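You operate a simulated robot arm through the tools that you are given. There is no shell and no other tool.

Carry out the task below with a simulated robot arm. There is one attempt and no reset: what you move stays moved.

## Task
Put things in order on the top of the assembly bench. At the end: the yellow jet from the top of the assembly bench stands where the blue pin stood; the blue pin from the top of the assembly bench stands where the brown slim core stood; the brown slim core from the top of the assembly bench stands where the teal pad stood; the teal pad is on the grey sample tray; whatever was shut is shut again. Leave all else as you found it, and nothing knocked over.

The check looks at the end state, three seconds after you hand in, the way a careful person would. Anything else that was tipped, shoved, dropped, spilled or broken makes it a failure.

## Robot
A 6-joint arm with a two-finger parallel gripper, fixed in place. Base frame: the origin is at the foot of the arm, x ahead of it, y to its left, z up; the work surface is at about z = 0. Readings come in mm, rad, newtons and seconds.
With the tool pointing down near the work surface it reaches from about 180 to 460 mm from the base axis. Its first joint turns from -1.222 to 1.222 rad. Payload 1.9 kg.
Tool frame: the origin (TCP) lies between the finger pads and is the grasp point; the fingertips stand 23 mm ahead of it; z points along the fingers, y is the line along which they close. The gripper opens to 94 mm. The fingers are 38 mm wide and 10 mm thick; the gripper's body (54 by 96 mm) begins 39 mm behind the TCP.
Orientation is told as [roll, pitch, yaw] about the base's x, y, z axes, in that order, counted from this pose: with the fingers straight down and closing along the base's y, the tool's x points along the base's -x, its y along +y and its z along -z.

## Interface
- The arm moves only by the tool step_arm. Its argument "rows" is a list of rows, each an object (a shift or turn left out is 0, a gripper value left out holds the last) with "travel": the shift along the tool's x, y, z in units of 50 mm (1.0 is 50 mm), a list of three; "angular": the turn, a rotation vector about the tool's x, y, z in units of 8 degrees (1.0 is 8 degrees), a list of three; "jaw": the opening, from 0 (shut) to 1 (fully open). In form: [{"travel": [x, y, z], "angular": [wx, wy, wz], "jaw": jaw}, ...]. A call has 1 to 20 rows; each row shifts and turns the commanded pose from where the row before left it, along the tool's axes as they then stand. A call with a number of a shift or a turn outside -1 to 1 is refused whole. Rows are played at 5 a second. More than 50 mm and 0.15 rad between two rows, or a gripper value outside its range, and nothing of the call is played. Where a pose cannot be reached the arm comes as near as it can. A force on the tool above 40 N (or 10 N above the force at the start of the call, whichever is more), or a blocked arm, ends the call early, and 0.2 s more pass. The fingers move at their own pace (about 108 mm/s each) and stop on an object; they squeeze with about 30 N. The grip force told is the motor's: it shows also when the fingers shut on nothing. Time passes only in rows, and 0.2 s behind the last, so rows that do not move let the fingers close. The reply holds the time, the measured pose of the TCP, the force on the tool along the base axes, the opening and the grip force, in the units named above and with some noise, with the torque about the TCP (base axes, N m) and any sound that the robot's microphone picked up, and new pictures: "views" is both (left out), scene, wrist or none.
- Cameras (640 x 400 px; columns grow to the right, rows downward): "scene" is fixed at [66.7, 322.3, 426.3]; the picture's right is [-0.65, -0.76, 0.00], its down [-0.42, 0.36, -0.83] and it looks along [0.63, -0.54, -0.55] (base axes); focal length 214 px, centre (320, 200). "wrist" rides on the gripper at [86, 16, -75] in the tool frame; the picture's right is [-0.18, 0.98, 0.00], its down [-0.58, -0.11, -0.81] and it looks along [-0.79, -0.15, 0.59] (tool axes); focal length 243 px, centre (320, 200). There is no depth. A picture from a camera that has moved, and an enlarged one, comes with that camera's place and axes in the base frame and with its lens.
- close_up(camera, box): a new picture of the part [left, top, right, bottom] of that camera's present view, enlarged. No time passes.
- job_done(): hands the job in; it is judged then, once.

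Nothing tells you positions but the pictures and the camera data. Unless the task says otherwise, let go and move clear before handing in.

The tools are called after "Call:" as name(argument=value, ...) on one line, values as JSON. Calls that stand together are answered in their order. step_arm: Moves the arm, as the interface text tells. Its arguments: {"type":"object","properties":{"rows":{"type":"array","items":{"type":"object","properties":{"travel":{"type":"array","items":{"type":"number"}},"angular":{"type":"array","items":{"type":"number"}},"jaw":{"type":"number"}}}},"views":{"type":"string","enum":["both","scene","wrist","none"]}},"required":["rows"]} The other tools are called the same way: close_up (camera, box) takes an enlarged picture of a part of a camera's view; job_done () hands the job in.

At the start:

```text
time_s: 0.0
position: [249.3, 103.6, 336.6]
ee_rot: [-0.001, 0.0, -0.002]
wrist_force: [0.1, -0.2, -0.3]
torque: [0.0, 0.03, 0.0]
finger_gap: 93.9
grasp_force: 0.2
```

scene: 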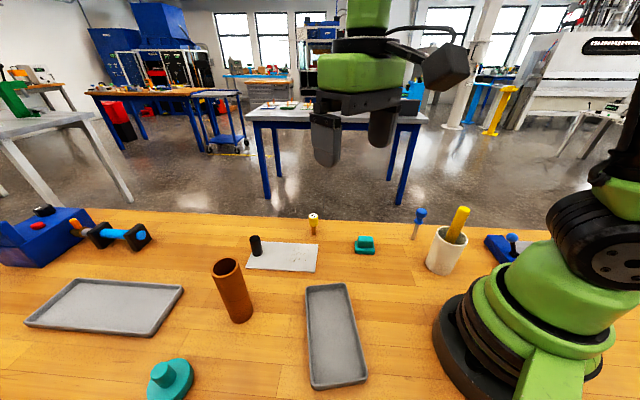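
wrist: 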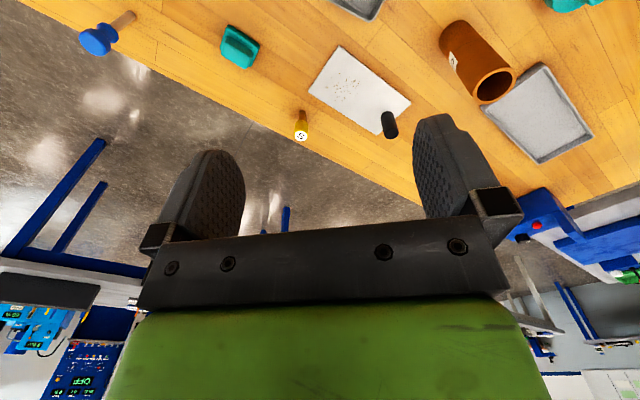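

I see a bench with several small items: a brown tube, a teal block, a teal knob-like thing, a small yellow piece, a blue-headed pin, and two grey trays. I'll look closer before moving anything.

Call:
close_up(camera="scene", box=[220, 190, 400, 300])

Call:
close_up(camera="scene", box=[380, 190, 560, 300])

Call:
close_up(camera="scene", box=[0, 190, 200, 400])

Call:
close_up(camera="scene", box=[180, 230, 400, 400])

Call:
close_up(camera="wrist", box=[60, 0, 340, 160])

Call:
close_up(camera="wrist", box=[280, 0, 640, 220])

```text
3.56 times, centred on (310, 245) of scene
camera zoom: at [66.7, 322.3, 426.3], right [-0.65, -0.76, 0.0], down [-0.42, 0.36, -0.83], along [0.63, -0.54, -0.55], focal length 763 px, centre (356, 40)
```

zoom: 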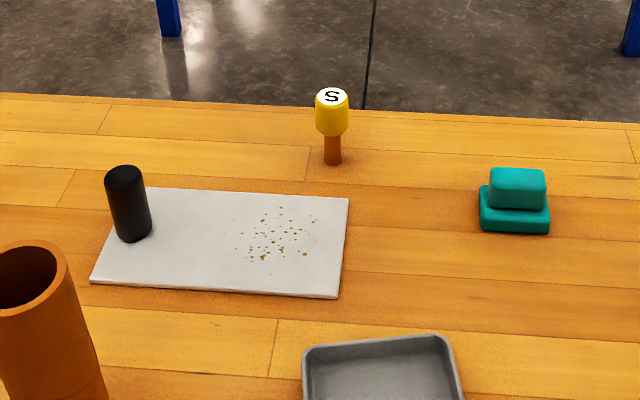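

```text
3.56 times, centred on (470, 245) of scene
camera zoom: at [66.7, 322.3, 426.3], right [-0.65, -0.76, 0.0], down [-0.42, 0.36, -0.83], along [0.63, -0.54, -0.55], focal length 763 px, centre (-213, 40)
```

zoom: 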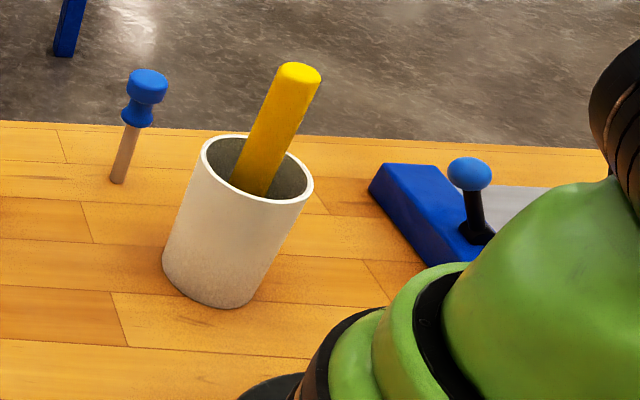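

```text
1.90 times, centred on (100, 295) of scene
camera zoom: at [66.7, 322.3, 426.3], right [-0.65, -0.76, 0.0], down [-0.42, 0.36, -0.83], along [0.63, -0.54, -0.55], focal length 408 px, centre (739, 19)
```

zoom: 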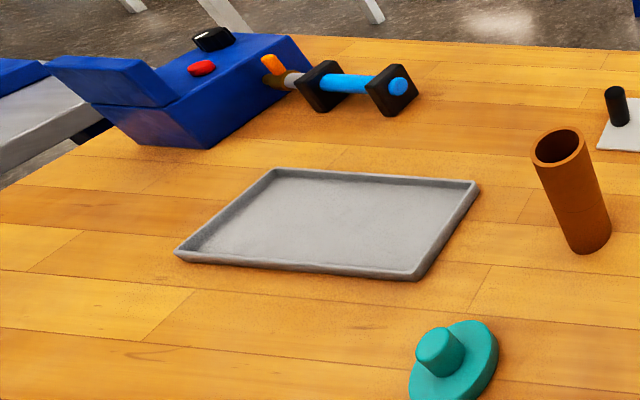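

```text
2.35 times, centred on (290, 315) of scene
camera zoom: at [66.7, 322.3, 426.3], right [-0.65, -0.76, 0.0], down [-0.42, 0.36, -0.83], along [0.63, -0.54, -0.55], focal length 505 px, centre (391, -71)
```

zoom: 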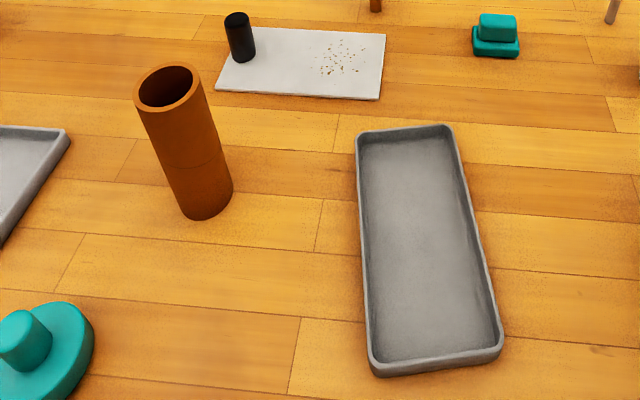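

```text
2.29 times, centred on (200, 80) of wrist
camera zoom: at [162.9, 120.1, 411.0], right [0.18, 0.98, 0.0], down [0.58, -0.11, 0.81], along [0.79, -0.15, -0.59], focal length 555 px, centre (594, 474)
```

zoom: 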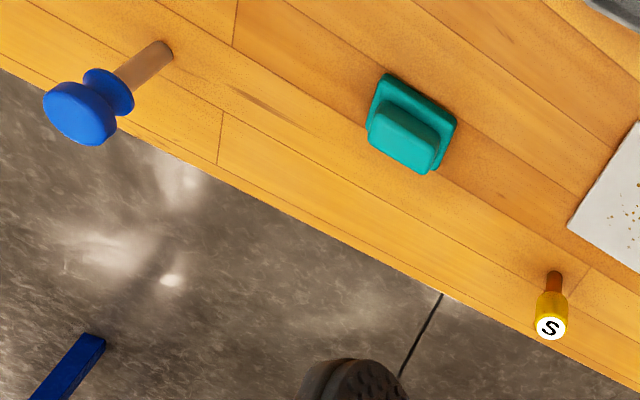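

```text
1.78 times, centred on (460, 110) of wrist
camera zoom: at [162.9, 120.1, 411.0], right [0.18, 0.98, 0.0], down [0.58, -0.11, 0.81], along [0.79, -0.15, -0.59], focal length 431 px, centre (71, 360)
```

zoom: 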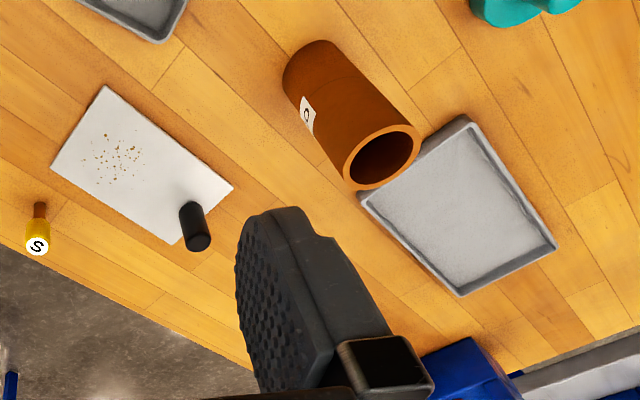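

The yellow jet (labelled, about [430,36]), the blue pin (about [232,-164]), the teal pad (about [295,-26]), the brown tube core (about [343,294]) and the narrow grey tray (about [194,178]) look reachable. The larger tray and the teal disc are out of reach. First I'll move above the teal pad for a closer look.

Call:
step_arm(rows=[{"travel": [-0.183, -0.522, 0.546], "jaw": 1}, {"travel": [-0.183, -0.522, 0.546]}, {"travel": [-0.183, -0.522, 0.546]}, {"travel": [-0.183, -0.522, 0.546]}, {"travel": [-0.183, -0.522, 0.546]}, {"angular": [0, 0, -0.9]}, {"angular": [0, 0, -0.9]}, {"angular": [0, 0, -0.9]}, {"angular": [0, 0, -0.9]}, {"angular": [0, 0, -0.9]}, {"angular": [0, 0, -0.9]}, {}], views="both")

```text
time_s: 2.6
position: [296.6, -26.4, 201.1]
ee_rot: [-0.002, -0.001, 0.754]
wrist_force: [0.1, -0.3, 0.3]
torque: [-0.01, -0.01, -0.01]
finger_gap: 93.9
grasp_force: 0.0
camera wrist: at [221.5, -74.0, 274.2], right [-0.54, 0.84, 0.0], down [0.5, 0.32, 0.81], along [0.68, 0.44, -0.59], focal length 243 px, centre (320, 200)
```

scene: 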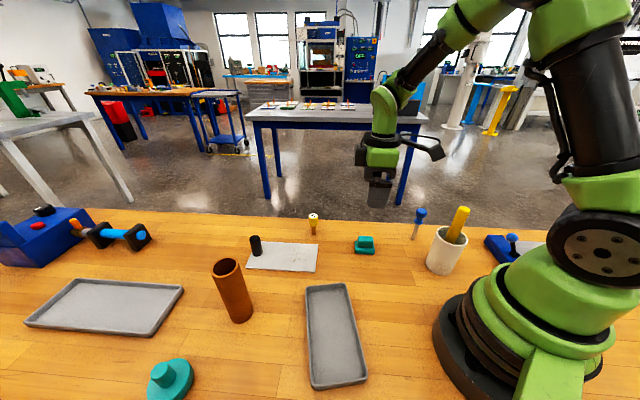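
wrist: 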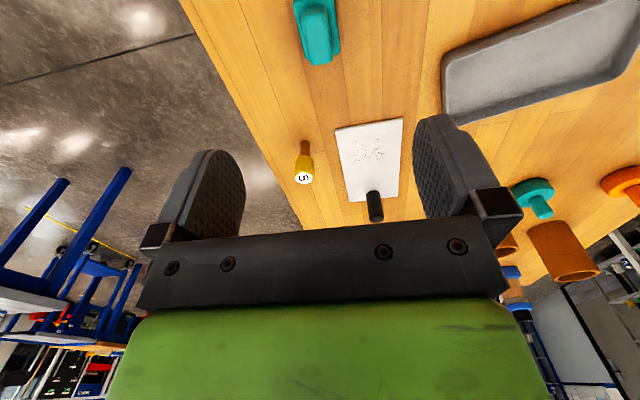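

Call:
close_up(camera="wrist", box=[440, 100, 640, 320])

Call:
close_up(camera="wrist", box=[240, 0, 400, 100])

Call:
close_up(camera="scene", box=[320, 220, 420, 280])

```text
1.82 times, centred on (540, 210) of wrist
camera zoom: at [221.5, -74.0, 274.2], right [-0.54, 0.84, 0.0], down [0.5, 0.32, 0.81], along [0.68, 0.44, -0.59], focal length 441 px, centre (-80, 182)
```

zoom: 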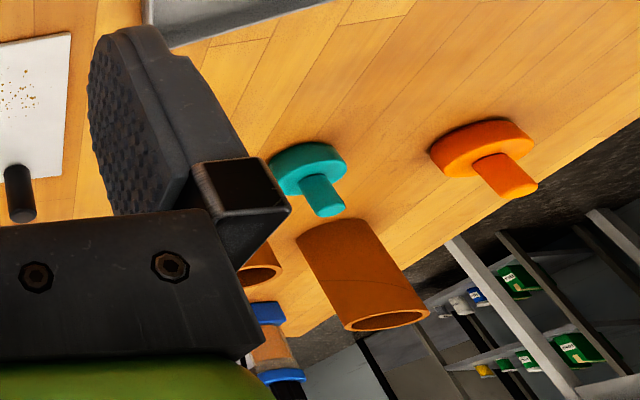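

```text
4.00 times, centred on (320, 50) of wrist
camera zoom: at [221.5, -74.0, 274.2], right [-0.54, 0.84, 0.0], down [0.5, 0.32, 0.81], along [0.68, 0.44, -0.59], focal length 970 px, centre (320, 800)
```

zoom: 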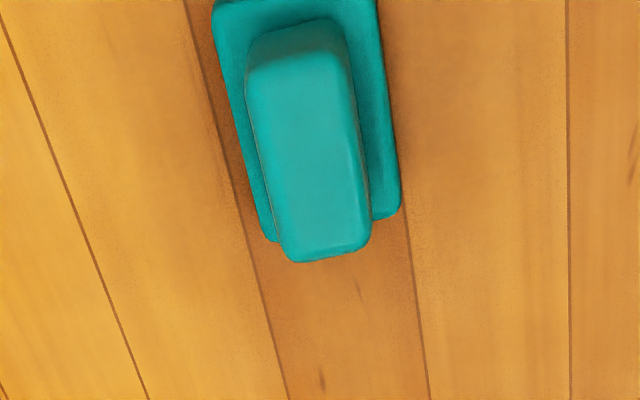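

```text
6.40 times, centred on (370, 250) of scene
camera zoom: at [66.7, 322.3, 426.3], right [-0.65, -0.76, 0.0], down [-0.42, 0.36, -0.83], along [0.63, -0.54, -0.55], focal length 1373 px, centre (0, -120)
```

zoom: 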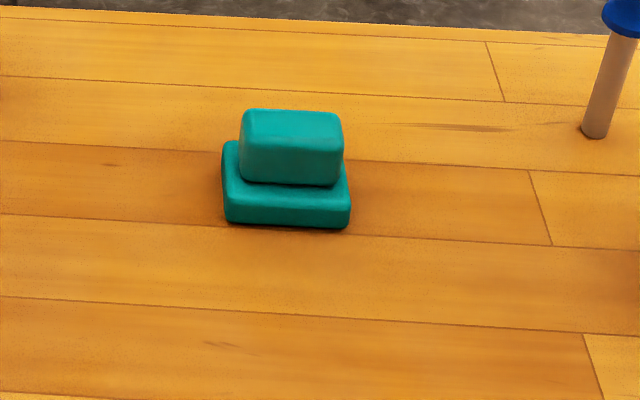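

The pad's handle is right under the gripper and lines up with the fingers. I'll go down so that the fingertips sit just above its base plate, then close on the handle.

Call:
step_arm(rows=[{"travel": [0, 0, 0.8]}, {"travel": [0, 0, 0.8]}, {"travel": [0, 0, 0.8]}, {"travel": [0, 0, 0.6]}, {"travel": [0, 0, 0.19]}, {}], views="both")

```text
time_s: 4.0
position: [296.2, -28.2, 41.3]
ee_rot: [-0.001, -0.002, 0.754]
wrist_force: [-0.1, -0.1, 0.6]
torque: [0.0, -0.04, 0.01]
finger_gap: 93.9
grasp_force: 0.1
camera wrist: at [221.7, -74.9, 115.4], right [-0.54, 0.84, 0.0], down [0.5, 0.32, 0.81], along [0.68, 0.43, -0.59], focal length 243 px, centre (320, 200)
```

scene: 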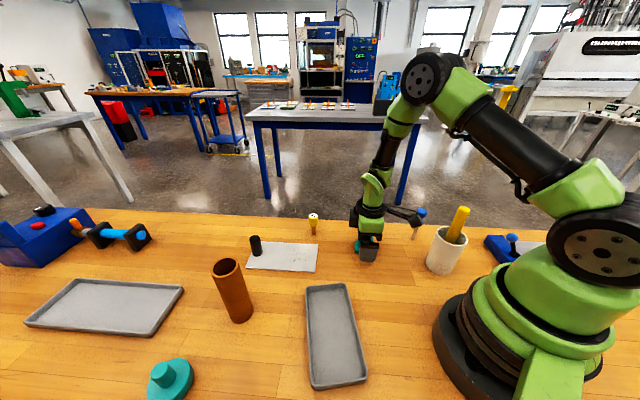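
wrist: 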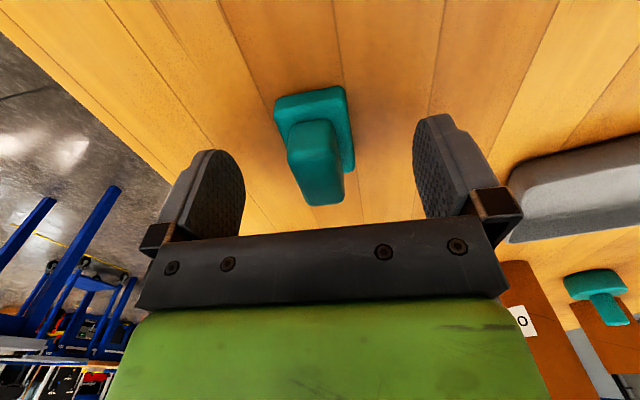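

Call:
close_up(camera="wrist", box=[160, 70, 480, 270])

Call:
close_up(camera="scene", box=[310, 190, 450, 280])

```text
2.00 times, centred on (320, 170) of wrist
camera zoom: at [221.7, -74.9, 115.4], right [-0.54, 0.84, 0.0], down [0.5, 0.32, 0.81], along [0.68, 0.43, -0.59], focal length 485 px, centre (320, 260)
```

zoom: 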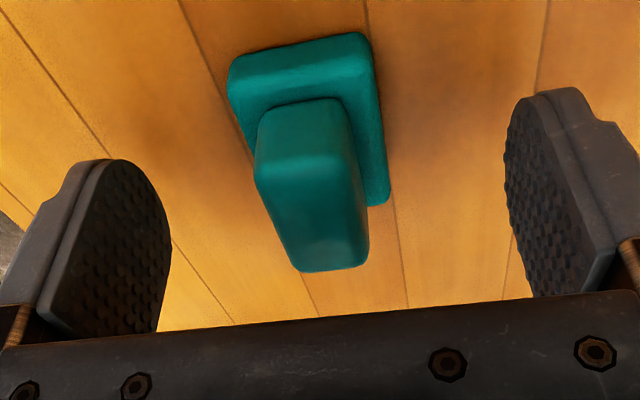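

```text
4.44 times, centred on (380, 235) of scene
camera zoom: at [66.7, 322.3, 426.3], right [-0.65, -0.76, 0.0], down [-0.42, 0.36, -0.83], along [0.63, -0.54, -0.55], focal length 953 px, centre (53, 44)
```

zoom: 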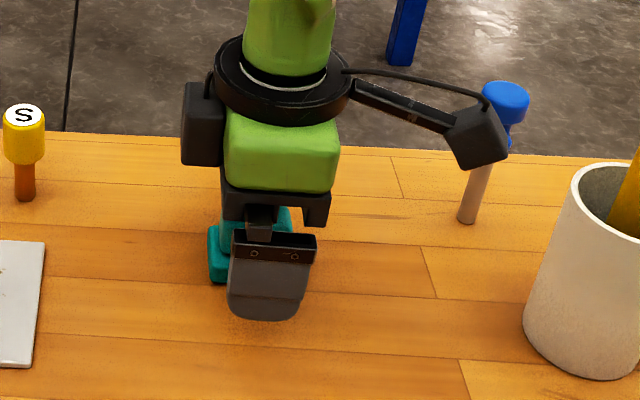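

Call:
step_arm(rows=[{"jaw": 0.35}, {"jaw": 0.35}, {"jaw": 0}, {}, {}], views="both")

```text
time_s: 5.2
position: [296.1, -27.5, 40.9]
ee_rot: [0.001, 0.002, 0.756]
wrist_force: [-0.6, -0.5, 2.1]
torque: [-0.02, 0.03, -0.07]
finger_gap: 21.6
grasp_force: 30.2
camera wrist: at [221.7, -74.8, 115.7], right [-0.54, 0.84, 0.0], down [0.5, 0.32, 0.81], along [0.68, 0.43, -0.59], focal length 243 px, centre (320, 200)
```

scene: 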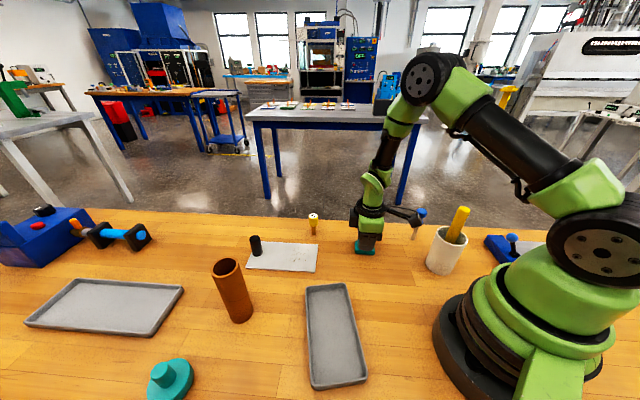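
wrist: 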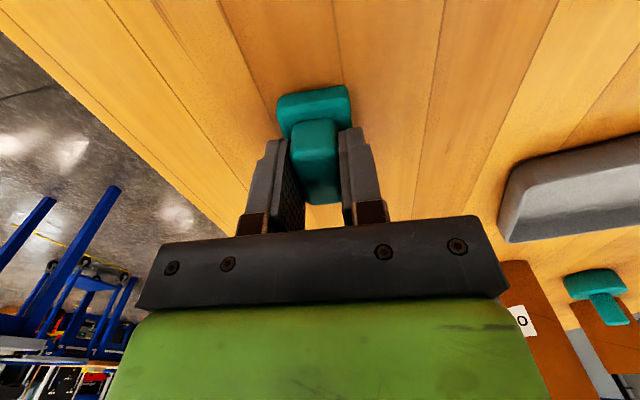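

The pad is held by its handle (21.6 mm). I'll lift it and carry it over to the narrow grey tray.

Call:
step_arm(rows=[{"travel": [0, 0, -0.2]}, {"travel": [0, 0, -0.6]}, {"travel": [0, 0, -0.8]}, {"travel": [0, 0, -0.6]}, {"travel": [-0.2924, 0.8316, 0]}, {"travel": [-0.2924, 0.8316, 0]}, {"travel": [-0.2924, 0.8316, 0]}, {"travel": [-0.2924, 0.8316, 0]}, {"travel": [-0.2924, 0.8316, 0]}, {"angular": [0, 0, -0.81]}, {"angular": [0, 0, -0.81]}, {}], views="both")

```text
time_s: 7.8
position: [207.0, 174.8, 150.3]
ee_rot: [0.0, 0.0, 0.983]
wrist_force: [0.0, -0.7, 0.1]
torque: [-0.02, 0.01, 0.02]
finger_gap: 21.7
grasp_force: 30.1
camera wrist: at [145.1, 111.5, 224.7], right [-0.72, 0.7, 0.0], down [0.41, 0.42, 0.81], along [0.56, 0.58, -0.59], focal length 243 px, centre (320, 200)
```

scene: 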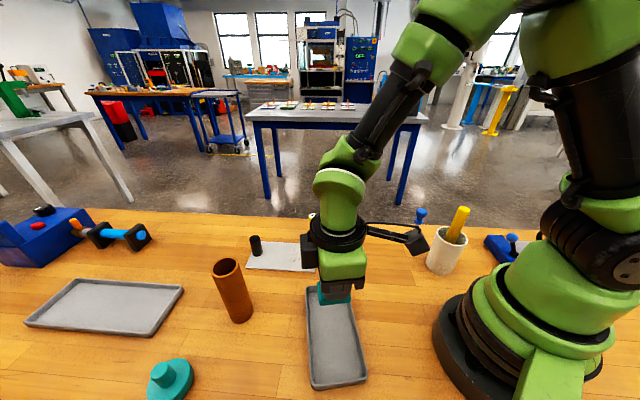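
wrist: 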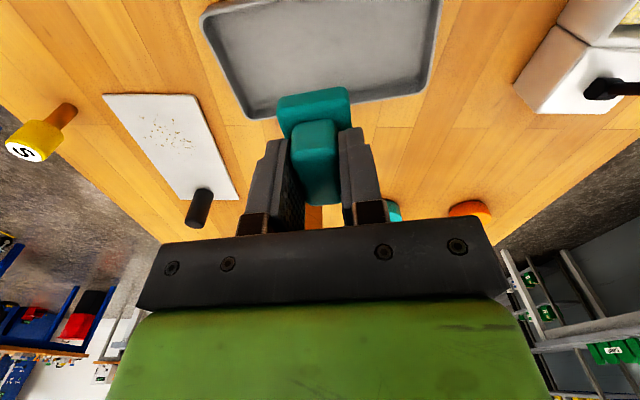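

Call:
step_arm(rows=[{"travel": [-0.033, 0.094, 0.6]}, {"travel": [0, 0, 0.8]}, {"travel": [0, 0, 0.5]}, {"travel": [0, 0, 0.1]}, {}], views="both")

Call:
close_up(camera="scene", box=[260, 240, 420, 400])

```text
time_s: 9.0
position: [204.8, 178.5, 49.0]
ee_rot: [0.0, -0.001, 0.98]
wrist_force: [0.1, 0.0, 0.1]
torque: [-0.02, 0.02, -0.03]
finger_gap: 21.0
grasp_force: 29.7
camera wrist: at [142.3, 116.0, 124.4], right [-0.71, 0.7, 0.0], down [0.41, 0.42, 0.81], along [0.56, 0.58, -0.59], focal length 243 px, centre (320, 200)
```

scene: 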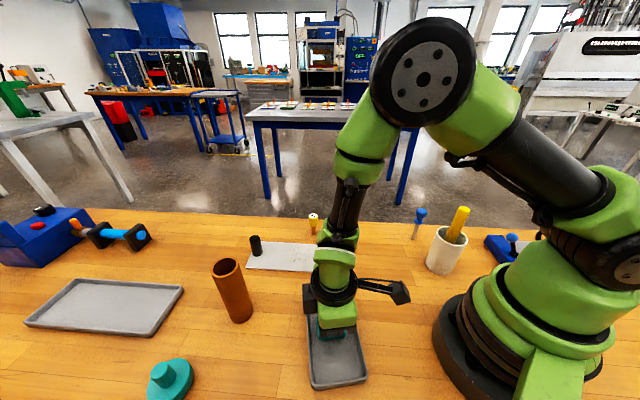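
wrist: 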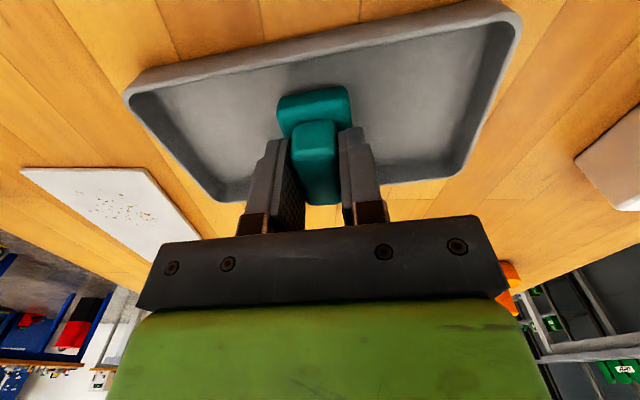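

```text
2.50 times, centred on (340, 320) of scene
camera zoom: at [66.7, 322.3, 426.3], right [-0.65, -0.76, 0.0], down [-0.42, 0.36, -0.83], along [0.63, -0.54, -0.55], focal length 536 px, centre (270, -100)
```

zoom: 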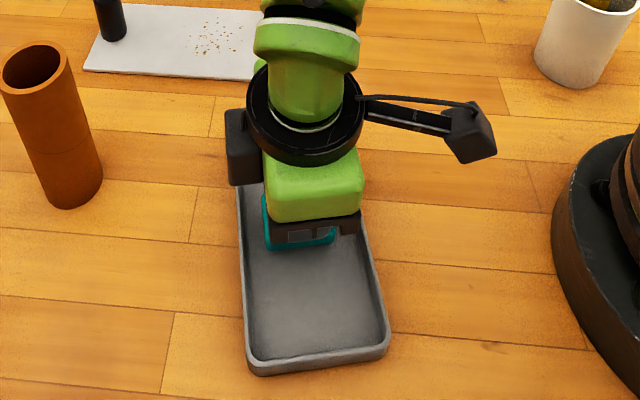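

Call:
step_arm(rows=[{"travel": [0, 0, 0.04]}, {"travel": [0, 0, 0.04]}, {}], views="none")

```text
time_s: 9.8
position: [203.2, 177.8, 45.5]
ee_rot: [0.0, 0.0, 0.981]
wrist_force: [0.4, 0.0, -0.9]
torque: [-0.03, -0.01, -0.04]
finger_gap: 21.3
grasp_force: 30.1
```

Call:
step_arm(rows=[{"travel": [0, 0, 0.02]}, {"travel": [0, 0, 0.02]}, {}], views="wrist")

```text
time_s: 10.6
position: [203.6, 178.9, 43.1]
ee_rot: [0.0, 0.0, 0.981]
wrist_force: [-2.1, -3.7, 25.0]
torque: [-0.17, 0.13, -0.03]
finger_gap: 21.1
grasp_force: 30.1
camera wrist: at [141.6, 115.8, 119.3], right [-0.71, 0.7, 0.0], down [0.41, 0.42, 0.81], along [0.56, 0.58, -0.59], focal length 243 px, centre (320, 200)
```

wrist: 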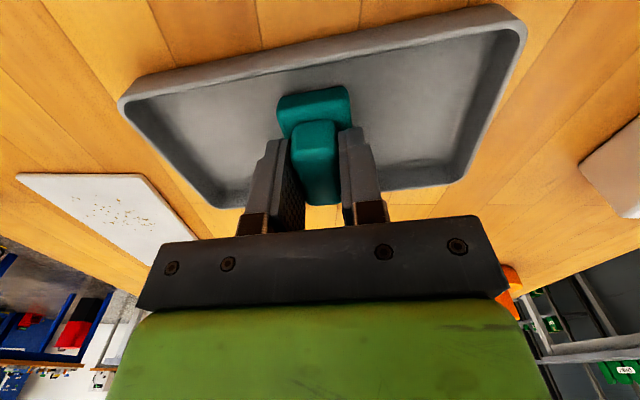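

The pad has touched the tray floor. I'll ease off a little, open the fingers and rise.

Call:
step_arm(rows=[{"travel": [0, 0, -0.015]}, {"jaw": 0.5}, {"jaw": 0.5}, {}, {"travel": [0, 0, -0.3]}, {"travel": [0, 0, -0.8]}, {"travel": [0, 0, -0.9]}, {"travel": [0, 0, -0.9], "jaw": 1}, {}], views="both")

Call:
close_up(camera="scene", box=[260, 240, 420, 400])

```text
time_s: 12.6
position: [204.5, 179.0, 190.9]
ee_rot: [0.0, 0.0, 0.98]
wrist_force: [0.7, -0.5, 0.1]
torque: [-0.03, -0.01, -0.01]
finger_gap: 93.9
grasp_force: 0.1
camera wrist: at [142.5, 116.6, 265.2], right [-0.71, 0.7, 0.0], down [0.41, 0.42, 0.81], along [0.56, 0.58, -0.59], focal length 243 px, centre (320, 200)
```

scene: 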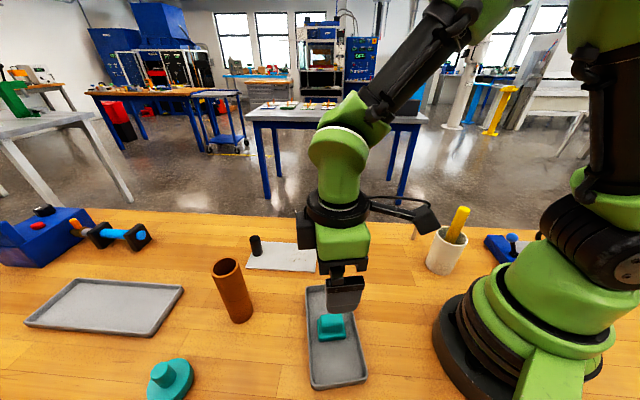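
wrist: 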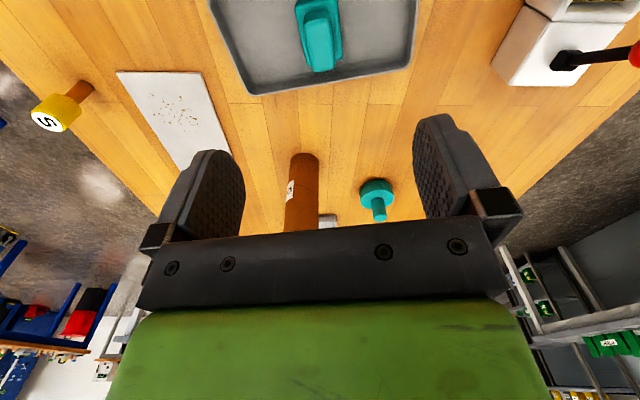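

```text
2.50 times, centred on (340, 320) of scene
camera zoom: at [66.7, 322.3, 426.3], right [-0.65, -0.76, 0.0], down [-0.42, 0.36, -0.83], along [0.63, -0.54, -0.55], focal length 536 px, centre (270, -100)
```

zoom: 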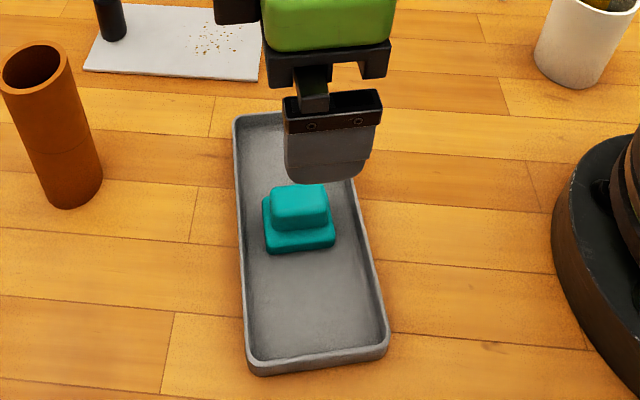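

The teal pad sits flat in the narrow tray. Next is the brown slim core, near [346,293]. I'll line up radially and move partway to refine its position.

Call:
step_arm(rows=[{"travel": [0, 0, -0.6], "angular": [0, 0, 1.0]}, {"angular": [0, 0, 1.0]}, {"travel": [-0.6, 0, 0]}, {"travel": [-0.6, 0, 0]}, {}], views="both")

Call:
close_up(camera="wrist", box=[220, 60, 420, 200])

```text
time_s: 13.8
position: [249.7, 217.2, 221.5]
ee_rot: [0.0, 0.001, 0.702]
wrist_force: [-0.2, 0.1, -0.4]
torque: [0.02, 0.01, -0.01]
finger_gap: 94.1
grasp_force: 0.0
camera wrist: at [173.7, 174.0, 296.5], right [-0.49, 0.87, 0.0], down [0.51, 0.29, 0.81], along [0.7, 0.4, -0.59], focal length 243 px, centre (320, 200)
```

scene: 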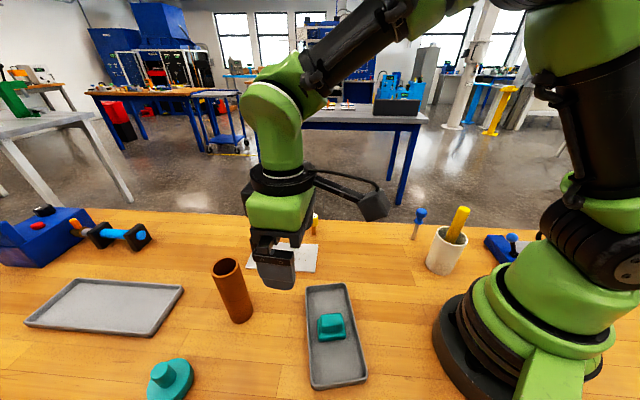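
wrist: 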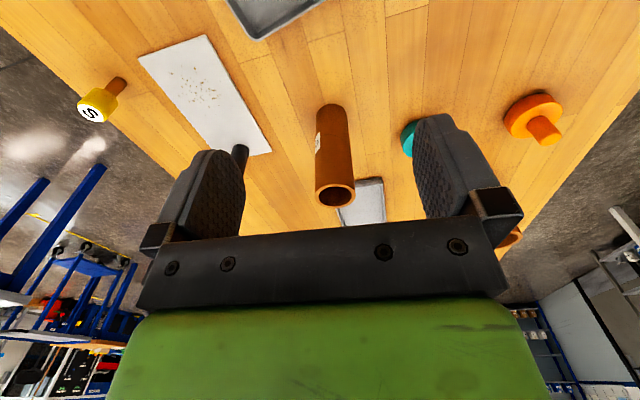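

```text
2.86 times, centred on (320, 130) of wrist
camera zoom: at [173.7, 174.0, 296.5], right [-0.49, 0.87, 0.0], down [0.51, 0.29, 0.81], along [0.7, 0.4, -0.59], focal length 693 px, centre (320, 400)
```

zoom: 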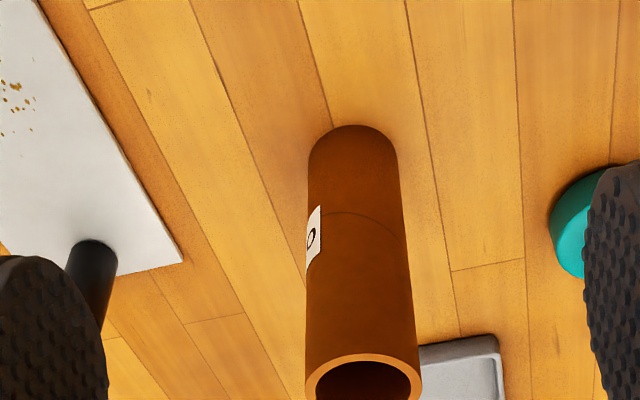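

The tube is about 44 mm in diameter, about 140 mm tall, and near [346,292]. I'll move directly above it and check that I can reach.

Call:
step_arm(rows=[{"travel": [-0.6, -0.05, 0]}, {"travel": [-0.6, -0.053, 0]}, {"travel": [-0.6, 0, 0]}, {"travel": [-0.64, 0, 0]}, {}], views="both")

```text
time_s: 15.0
position: [341.8, 291.7, 219.2]
ee_rot: [-0.001, 0.001, 0.702]
wrist_force: [0.1, -0.7, -0.1]
torque: [0.01, 0.01, 0.02]
finger_gap: 94.0
grasp_force: 0.0
out of reach, approached as far as the arm can: row 4
camera wrist: at [265.4, 248.0, 293.9], right [-0.49, 0.87, 0.0], down [0.51, 0.29, 0.81], along [0.7, 0.4, -0.59], focal length 243 px, centre (320, 200)
```

scene: 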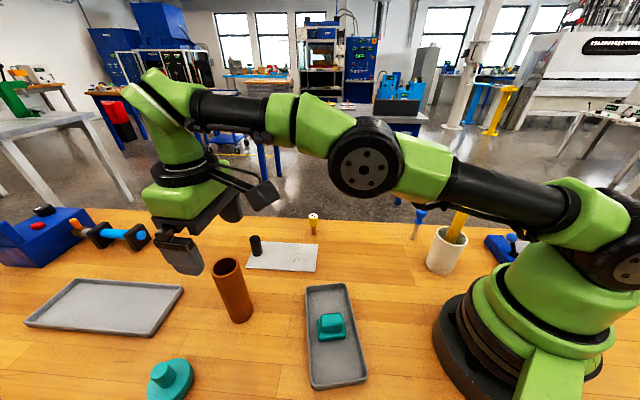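
wrist: 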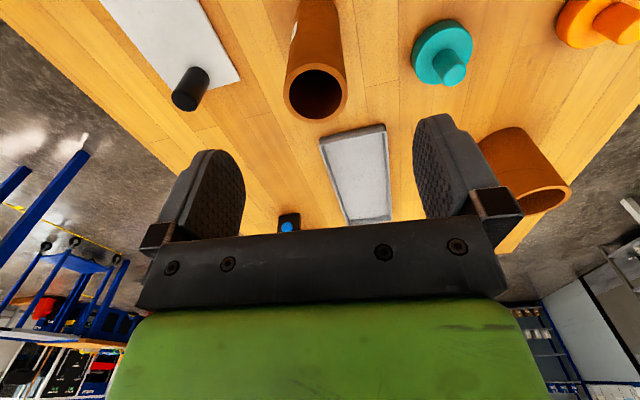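

Call:
step_arm(rows=[{"travel": [0, 0, 0.6]}, {"travel": [0, 0, 0.6]}, {"travel": [0, 0, 0.5]}, {"travel": [0, 0, 0.3]}, {}], views="both")

Call:
close_up(camera="wrist", box=[160, 70, 480, 270])

Call:
close_up(camera="scene", box=[120, 200, 320, 350])

```text
time_s: 16.2
position: [339.6, 290.2, 119.5]
ee_rot: [0.0, 0.001, 0.701]
wrist_force: [-0.4, 0.3, -0.5]
torque: [0.02, 0.02, -0.01]
finger_gap: 94.3
grasp_force: 0.1
camera wrist: at [264.0, 247.1, 193.9], right [-0.49, 0.87, 0.0], down [0.51, 0.29, 0.81], along [0.7, 0.4, -0.59], focal length 243 px, centre (320, 200)
```

scene: 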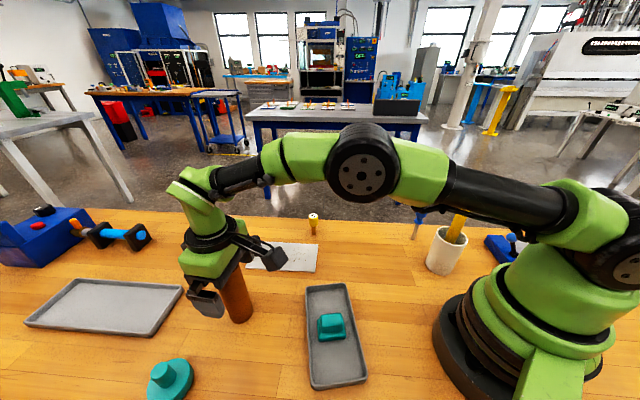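
wrist: 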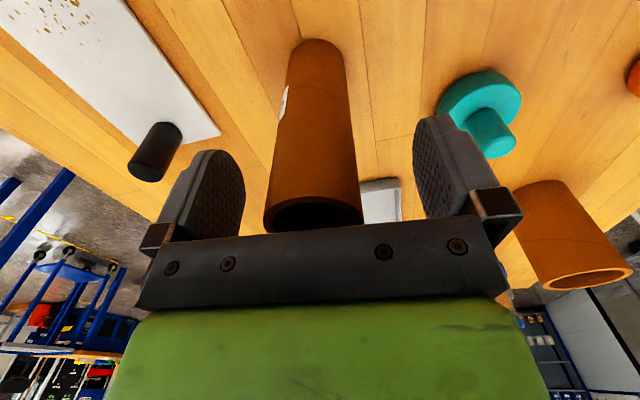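

```text
2.00 times, centred on (320, 170) of wrist
camera zoom: at [264.0, 247.1, 193.9], right [-0.49, 0.87, 0.0], down [0.51, 0.29, 0.81], along [0.7, 0.4, -0.59], focal length 485 px, centre (320, 260)
```

zoom: 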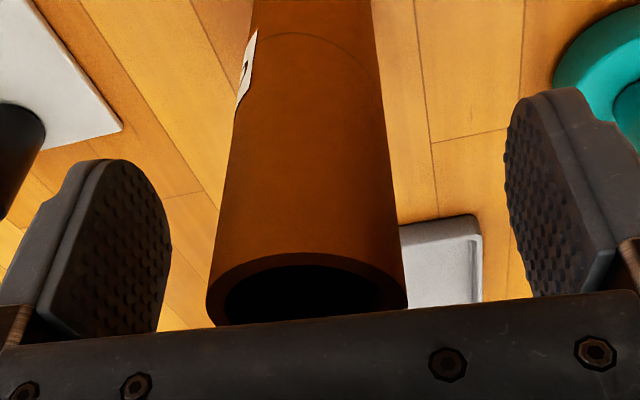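

```text
2.67 times, centred on (220, 275) of scene
camera zoom: at [66.7, 322.3, 426.3], right [-0.65, -0.76, 0.0], down [-0.42, 0.36, -0.83], along [0.63, -0.54, -0.55], focal length 572 px, centre (587, 0)
```

zoom: 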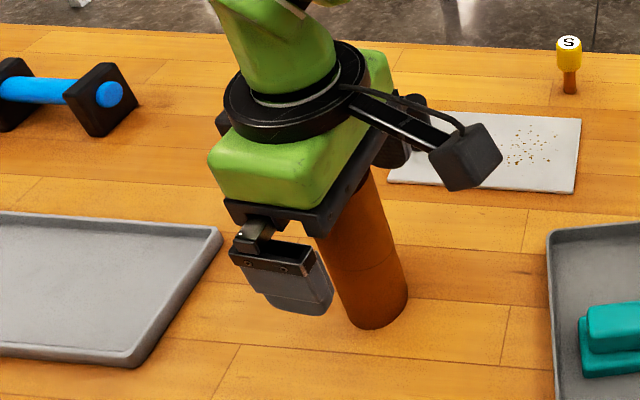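

The tube is between the fingers, but about 4 mm off-centre. I'll nudge to centre, lower a bit more, and recheck.

Call:
step_arm(rows=[{"travel": [-0.07, -0.06, 0.1]}, {"travel": [0, 0, 0.12]}, {}], views="wrist")

Call:
close_up(camera="wrist", box=[160, 70, 480, 270])

```text
time_s: 17.0
position: [344.9, 290.8, 108.2]
ee_rot: [-0.001, 0.0, 0.701]
wrist_force: [-1.3, 0.3, -0.9]
torque: [-0.01, 0.01, 0.01]
finger_gap: 93.8
grasp_force: 0.0
camera wrist: at [268.5, 247.3, 182.6], right [-0.49, 0.87, 0.0], down [0.51, 0.29, 0.81], along [0.7, 0.4, -0.59], focal length 243 px, centre (320, 200)
```

wrist: 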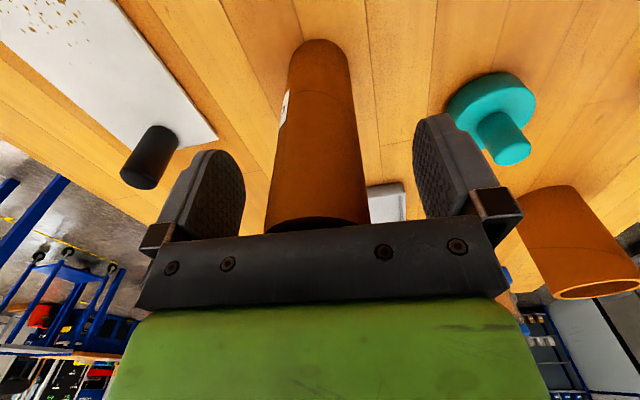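

```text
2.00 times, centred on (320, 170) of wrist
camera zoom: at [268.5, 247.3, 182.6], right [-0.49, 0.87, 0.0], down [0.51, 0.29, 0.81], along [0.7, 0.4, -0.59], focal length 485 px, centre (320, 260)
```

zoom: 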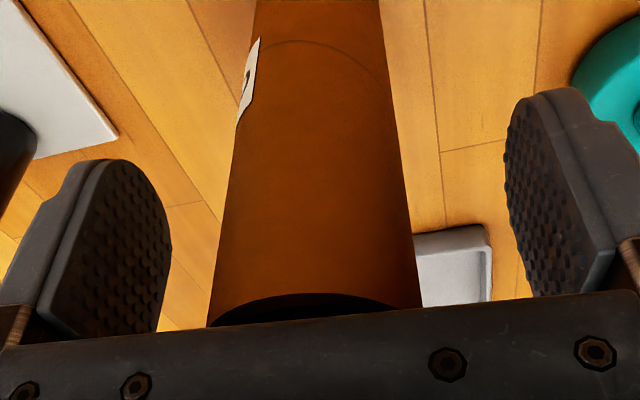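

Call:
step_arm(rows=[{"jaw": 0.55}, {"jaw": 0.5}, {"jaw": 0.4}, {"jaw": 0.3}, {"jaw": 0}, {}], views="both")

Call:
close_up(camera="scene", box=[120, 200, 320, 350])

```text
time_s: 18.4
position: [345.0, 290.5, 107.8]
ee_rot: [0.0, 0.001, 0.702]
wrist_force: [1.0, -1.0, -0.6]
torque: [-0.03, -0.01, -0.01]
finger_gap: 42.9
grasp_force: 29.6
camera wrist: at [268.5, 247.3, 182.7], right [-0.49, 0.87, 0.0], down [0.51, 0.29, 0.81], along [0.7, 0.4, -0.59], focal length 243 px, centre (320, 200)
```

scene: 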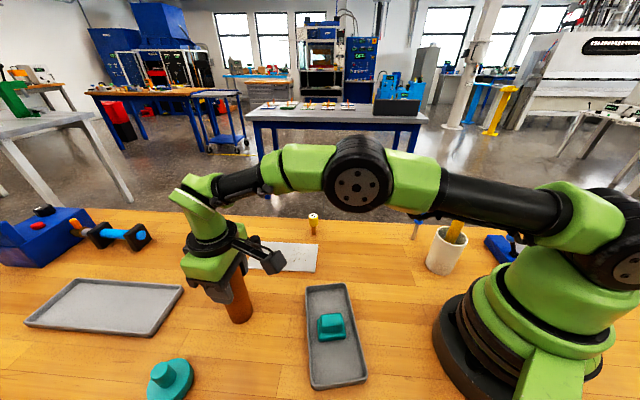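
wrist: 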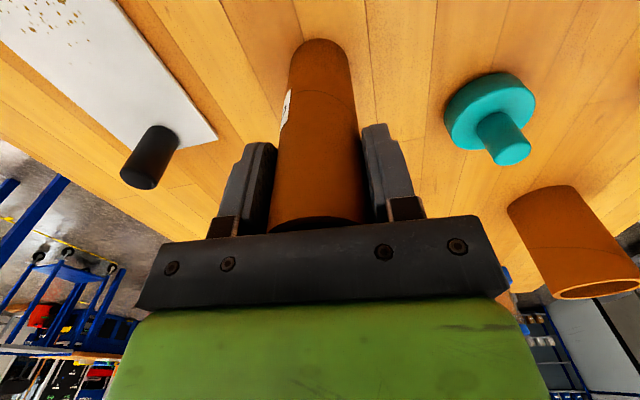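

```text
2.67 times, centred on (220, 275) of scene
camera zoom: at [66.7, 322.3, 426.3], right [-0.65, -0.76, 0.0], down [-0.42, 0.36, -0.83], along [0.63, -0.54, -0.55], focal length 572 px, centre (587, 0)
```

zoom: 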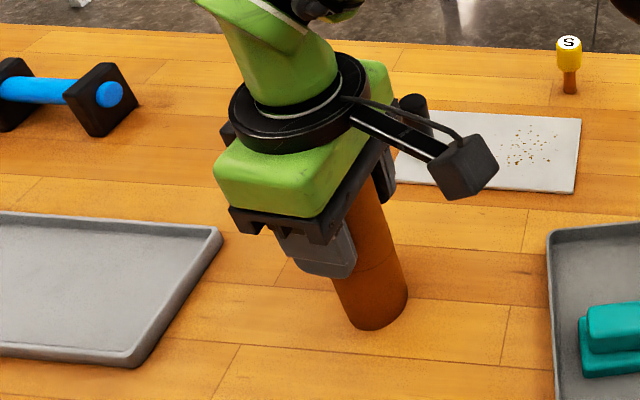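

The core is gripped squarely (42.9 mm) and stood at about [345,291]. I'll lift it and carry it to the pad's old place at [296,-27].

Call:
step_arm(rows=[{"travel": [0, 0, -0.1]}, {"travel": [0, 0, -0.3]}, {"travel": [0.4, 0, -0.5]}, {"travel": [0.4, 0, -0.4]}, {"travel": [0.578, -0.603, 0]}, {"travel": [0.578, -0.603, 0]}, {"travel": [0.578, -0.603, 0]}, {"travel": [0.578, -0.603, 0]}, {"travel": [0.578, -0.603, 0]}, {"travel": [0.578, -0.603, 0]}, {"travel": [0.578, -0.603, 0]}, {}, {}], views="both")

```text
time_s: 21.2
position: [295.4, -28.2, 174.2]
ee_rot: [0.0, -0.001, 0.702]
wrist_force: [1.6, 0.5, -0.6]
torque: [-0.03, 0.0, 0.01]
finger_gap: 42.9
grasp_force: 30.2
camera wrist: at [218.4, -71.7, 248.7], right [-0.49, 0.87, 0.0], down [0.51, 0.29, 0.81], along [0.7, 0.4, -0.59], focal length 243 px, centre (320, 200)
```

scene: 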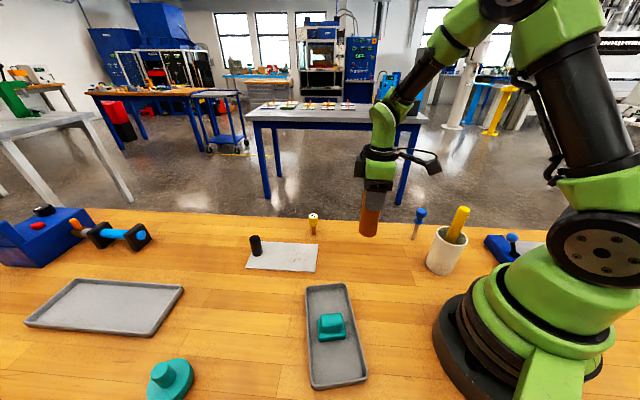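
wrist: 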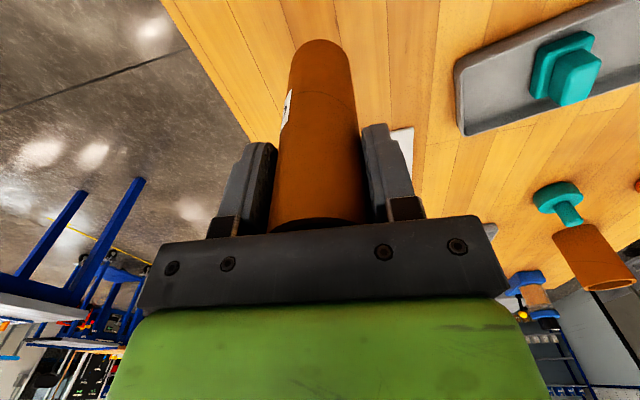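

Call:
step_arm(rows=[{"travel": [0, 0, 0.5]}, {"travel": [0, 0, 0.5]}, {"travel": [0, 0, 0.2]}, {"travel": [0, 0, 0.06]}, {}], views="scene")

Call:
close_up(camera="scene", box=[300, 180, 460, 290])

```text
time_s: 22.4
position: [295.6, -26.3, 108.3]
ee_rot: [0.0, 0.001, 0.702]
wrist_force: [0.3, 0.2, 0.2]
torque: [0.01, -0.01, 0.01]
finger_gap: 43.2
grasp_force: 29.7
```

scene: 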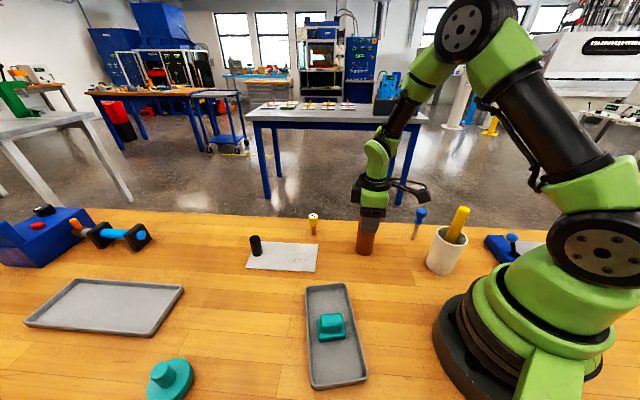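

```text
3.64 times, centred on (380, 235) of scene
camera zoom: at [66.7, 322.3, 426.3], right [-0.65, -0.76, 0.0], down [-0.42, 0.36, -0.83], along [0.63, -0.54, -0.55], focal length 780 px, centre (102, 73)
```

zoom: 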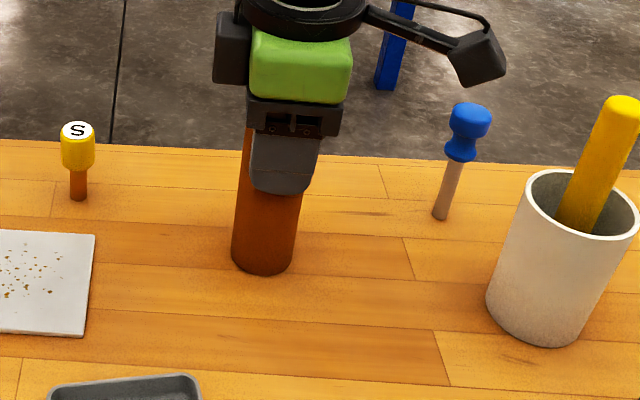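

Call:
step_arm(rows=[{"travel": [0, 0, 0.016]}, {}], views="none")

```text
time_s: 23.0
position: [296.3, -27.5, 108.7]
ee_rot: [0.001, 0.0, 0.702]
wrist_force: [0.5, 0.0, -0.2]
torque: [-0.01, -0.06, 0.01]
finger_gap: 43.2
grasp_force: 29.9
```

Call:
step_arm(rows=[{"travel": [0, 0, 0.02]}, {}], views="none")

```text
time_s: 23.6
position: [295.4, -25.9, 107.2]
ee_rot: [0.001, 0.0, 0.701]
wrist_force: [-2.8, -0.5, 5.9]
torque: [-0.02, 0.25, 0.05]
finger_gap: 43.1
grasp_force: 29.7
```

Contact is made with about 6 N. I'll release and rise clear of the tube.

Call:
step_arm(rows=[{"jaw": 0.6}, {"jaw": 0.8}, {}, {"travel": [0, 0, -0.4]}, {"travel": [0, 0, -0.8]}, {"travel": [0, 0, -0.9]}, {}], views="both")

Call:
close_up(camera="scene", box=[300, 180, 460, 290])

```text
time_s: 25.2
position: [294.5, -28.4, 212.0]
ee_rot: [0.0, 0.001, 0.702]
wrist_force: [-1.0, -0.6, 0.6]
torque: [-0.02, 0.0, -0.03]
finger_gap: 75.1
grasp_force: 0.0
camera wrist: at [217.5, -71.6, 287.4], right [-0.49, 0.87, 0.0], down [0.51, 0.29, 0.81], along [0.7, 0.4, -0.59], focal length 243 px, centre (320, 200)
```

scene: 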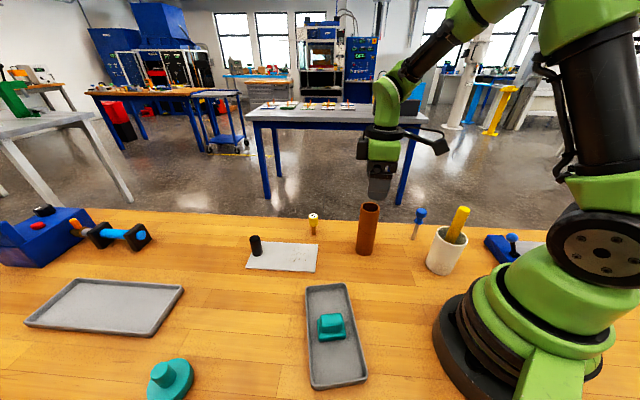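
wrist: 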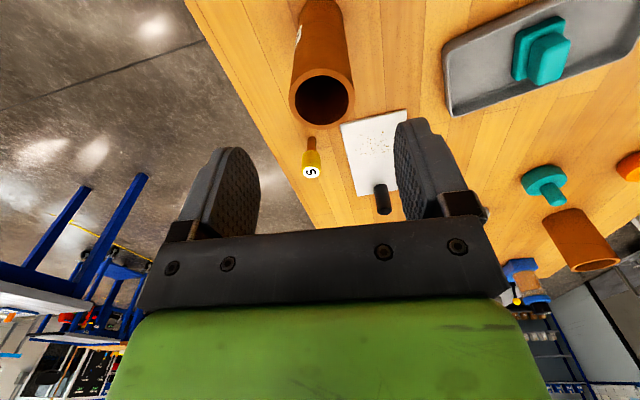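

```text
3.64 times, centred on (380, 235) of scene
camera zoom: at [66.7, 322.3, 426.3], right [-0.65, -0.76, 0.0], down [-0.42, 0.36, -0.83], along [0.63, -0.54, -0.55], focal length 780 px, centre (102, 73)
```

zoom: 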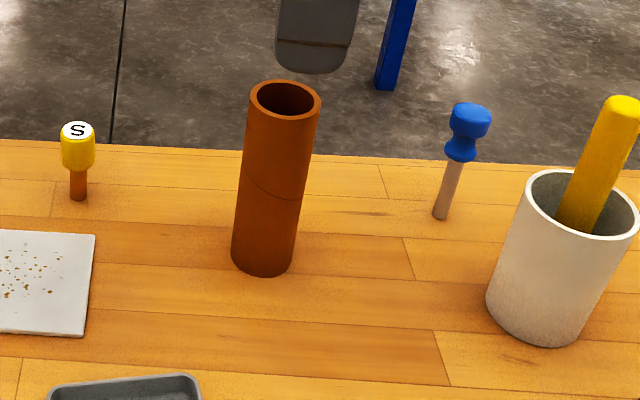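

The core stands upright at the pad's old place. Now the blue pin, near [232,-164]. I'll turn the wrist so its camera stays away from the cup and its stick, move above the pin and look.

Call:
step_arm(rows=[{"travel": [0, 0, -0.3], "jaw": 1, "angular": [0, 0, 0]}, {"travel": [0.676, -0.312, 0]}, {"travel": [0.676, -0.312, 0]}, {"angular": [0, 0, -0.833]}, {"angular": [0, 0, -0.833]}, {"angular": [0, 0, -0.833]}, {}], views="both")

Call:
close_up(camera="wrist", box=[200, 0, 440, 150])

```text
time_s: 26.8
position: [263.8, -93.3, 227.7]
ee_rot: [-0.001, -0.001, 1.053]
wrist_force: [-0.3, 0.1, -0.3]
torque: [-0.01, -0.01, -0.01]
finger_gap: 94.0
grasp_force: 0.1
camera wrist: at [206.9, -160.9, 301.3], right [-0.76, 0.65, 0.0], down [0.38, 0.45, 0.81], along [0.52, 0.61, -0.59], focal length 243 px, centre (320, 200)
```

scene: 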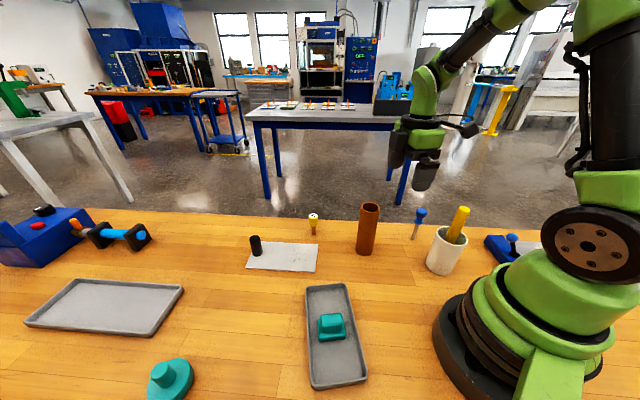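
wrist: 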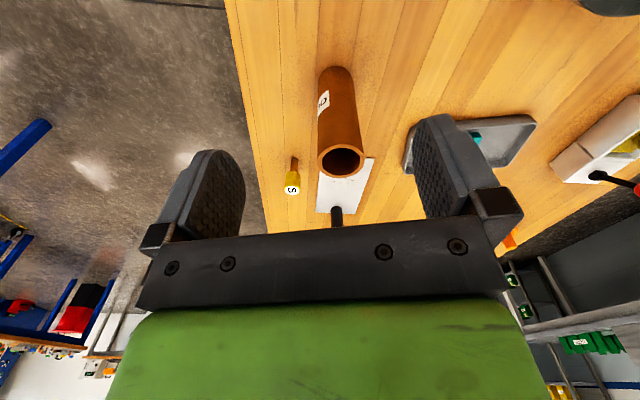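

```text
2.67 times, centred on (320, 75) of wrist
camera zoom: at [206.9, -160.9, 301.3], right [-0.76, 0.65, 0.0], down [0.38, 0.45, 0.81], along [0.52, 0.61, -0.59], focal length 647 px, centre (320, 533)
```

zoom: 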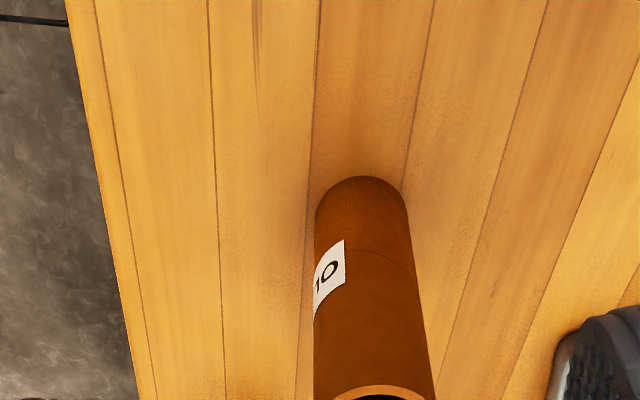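

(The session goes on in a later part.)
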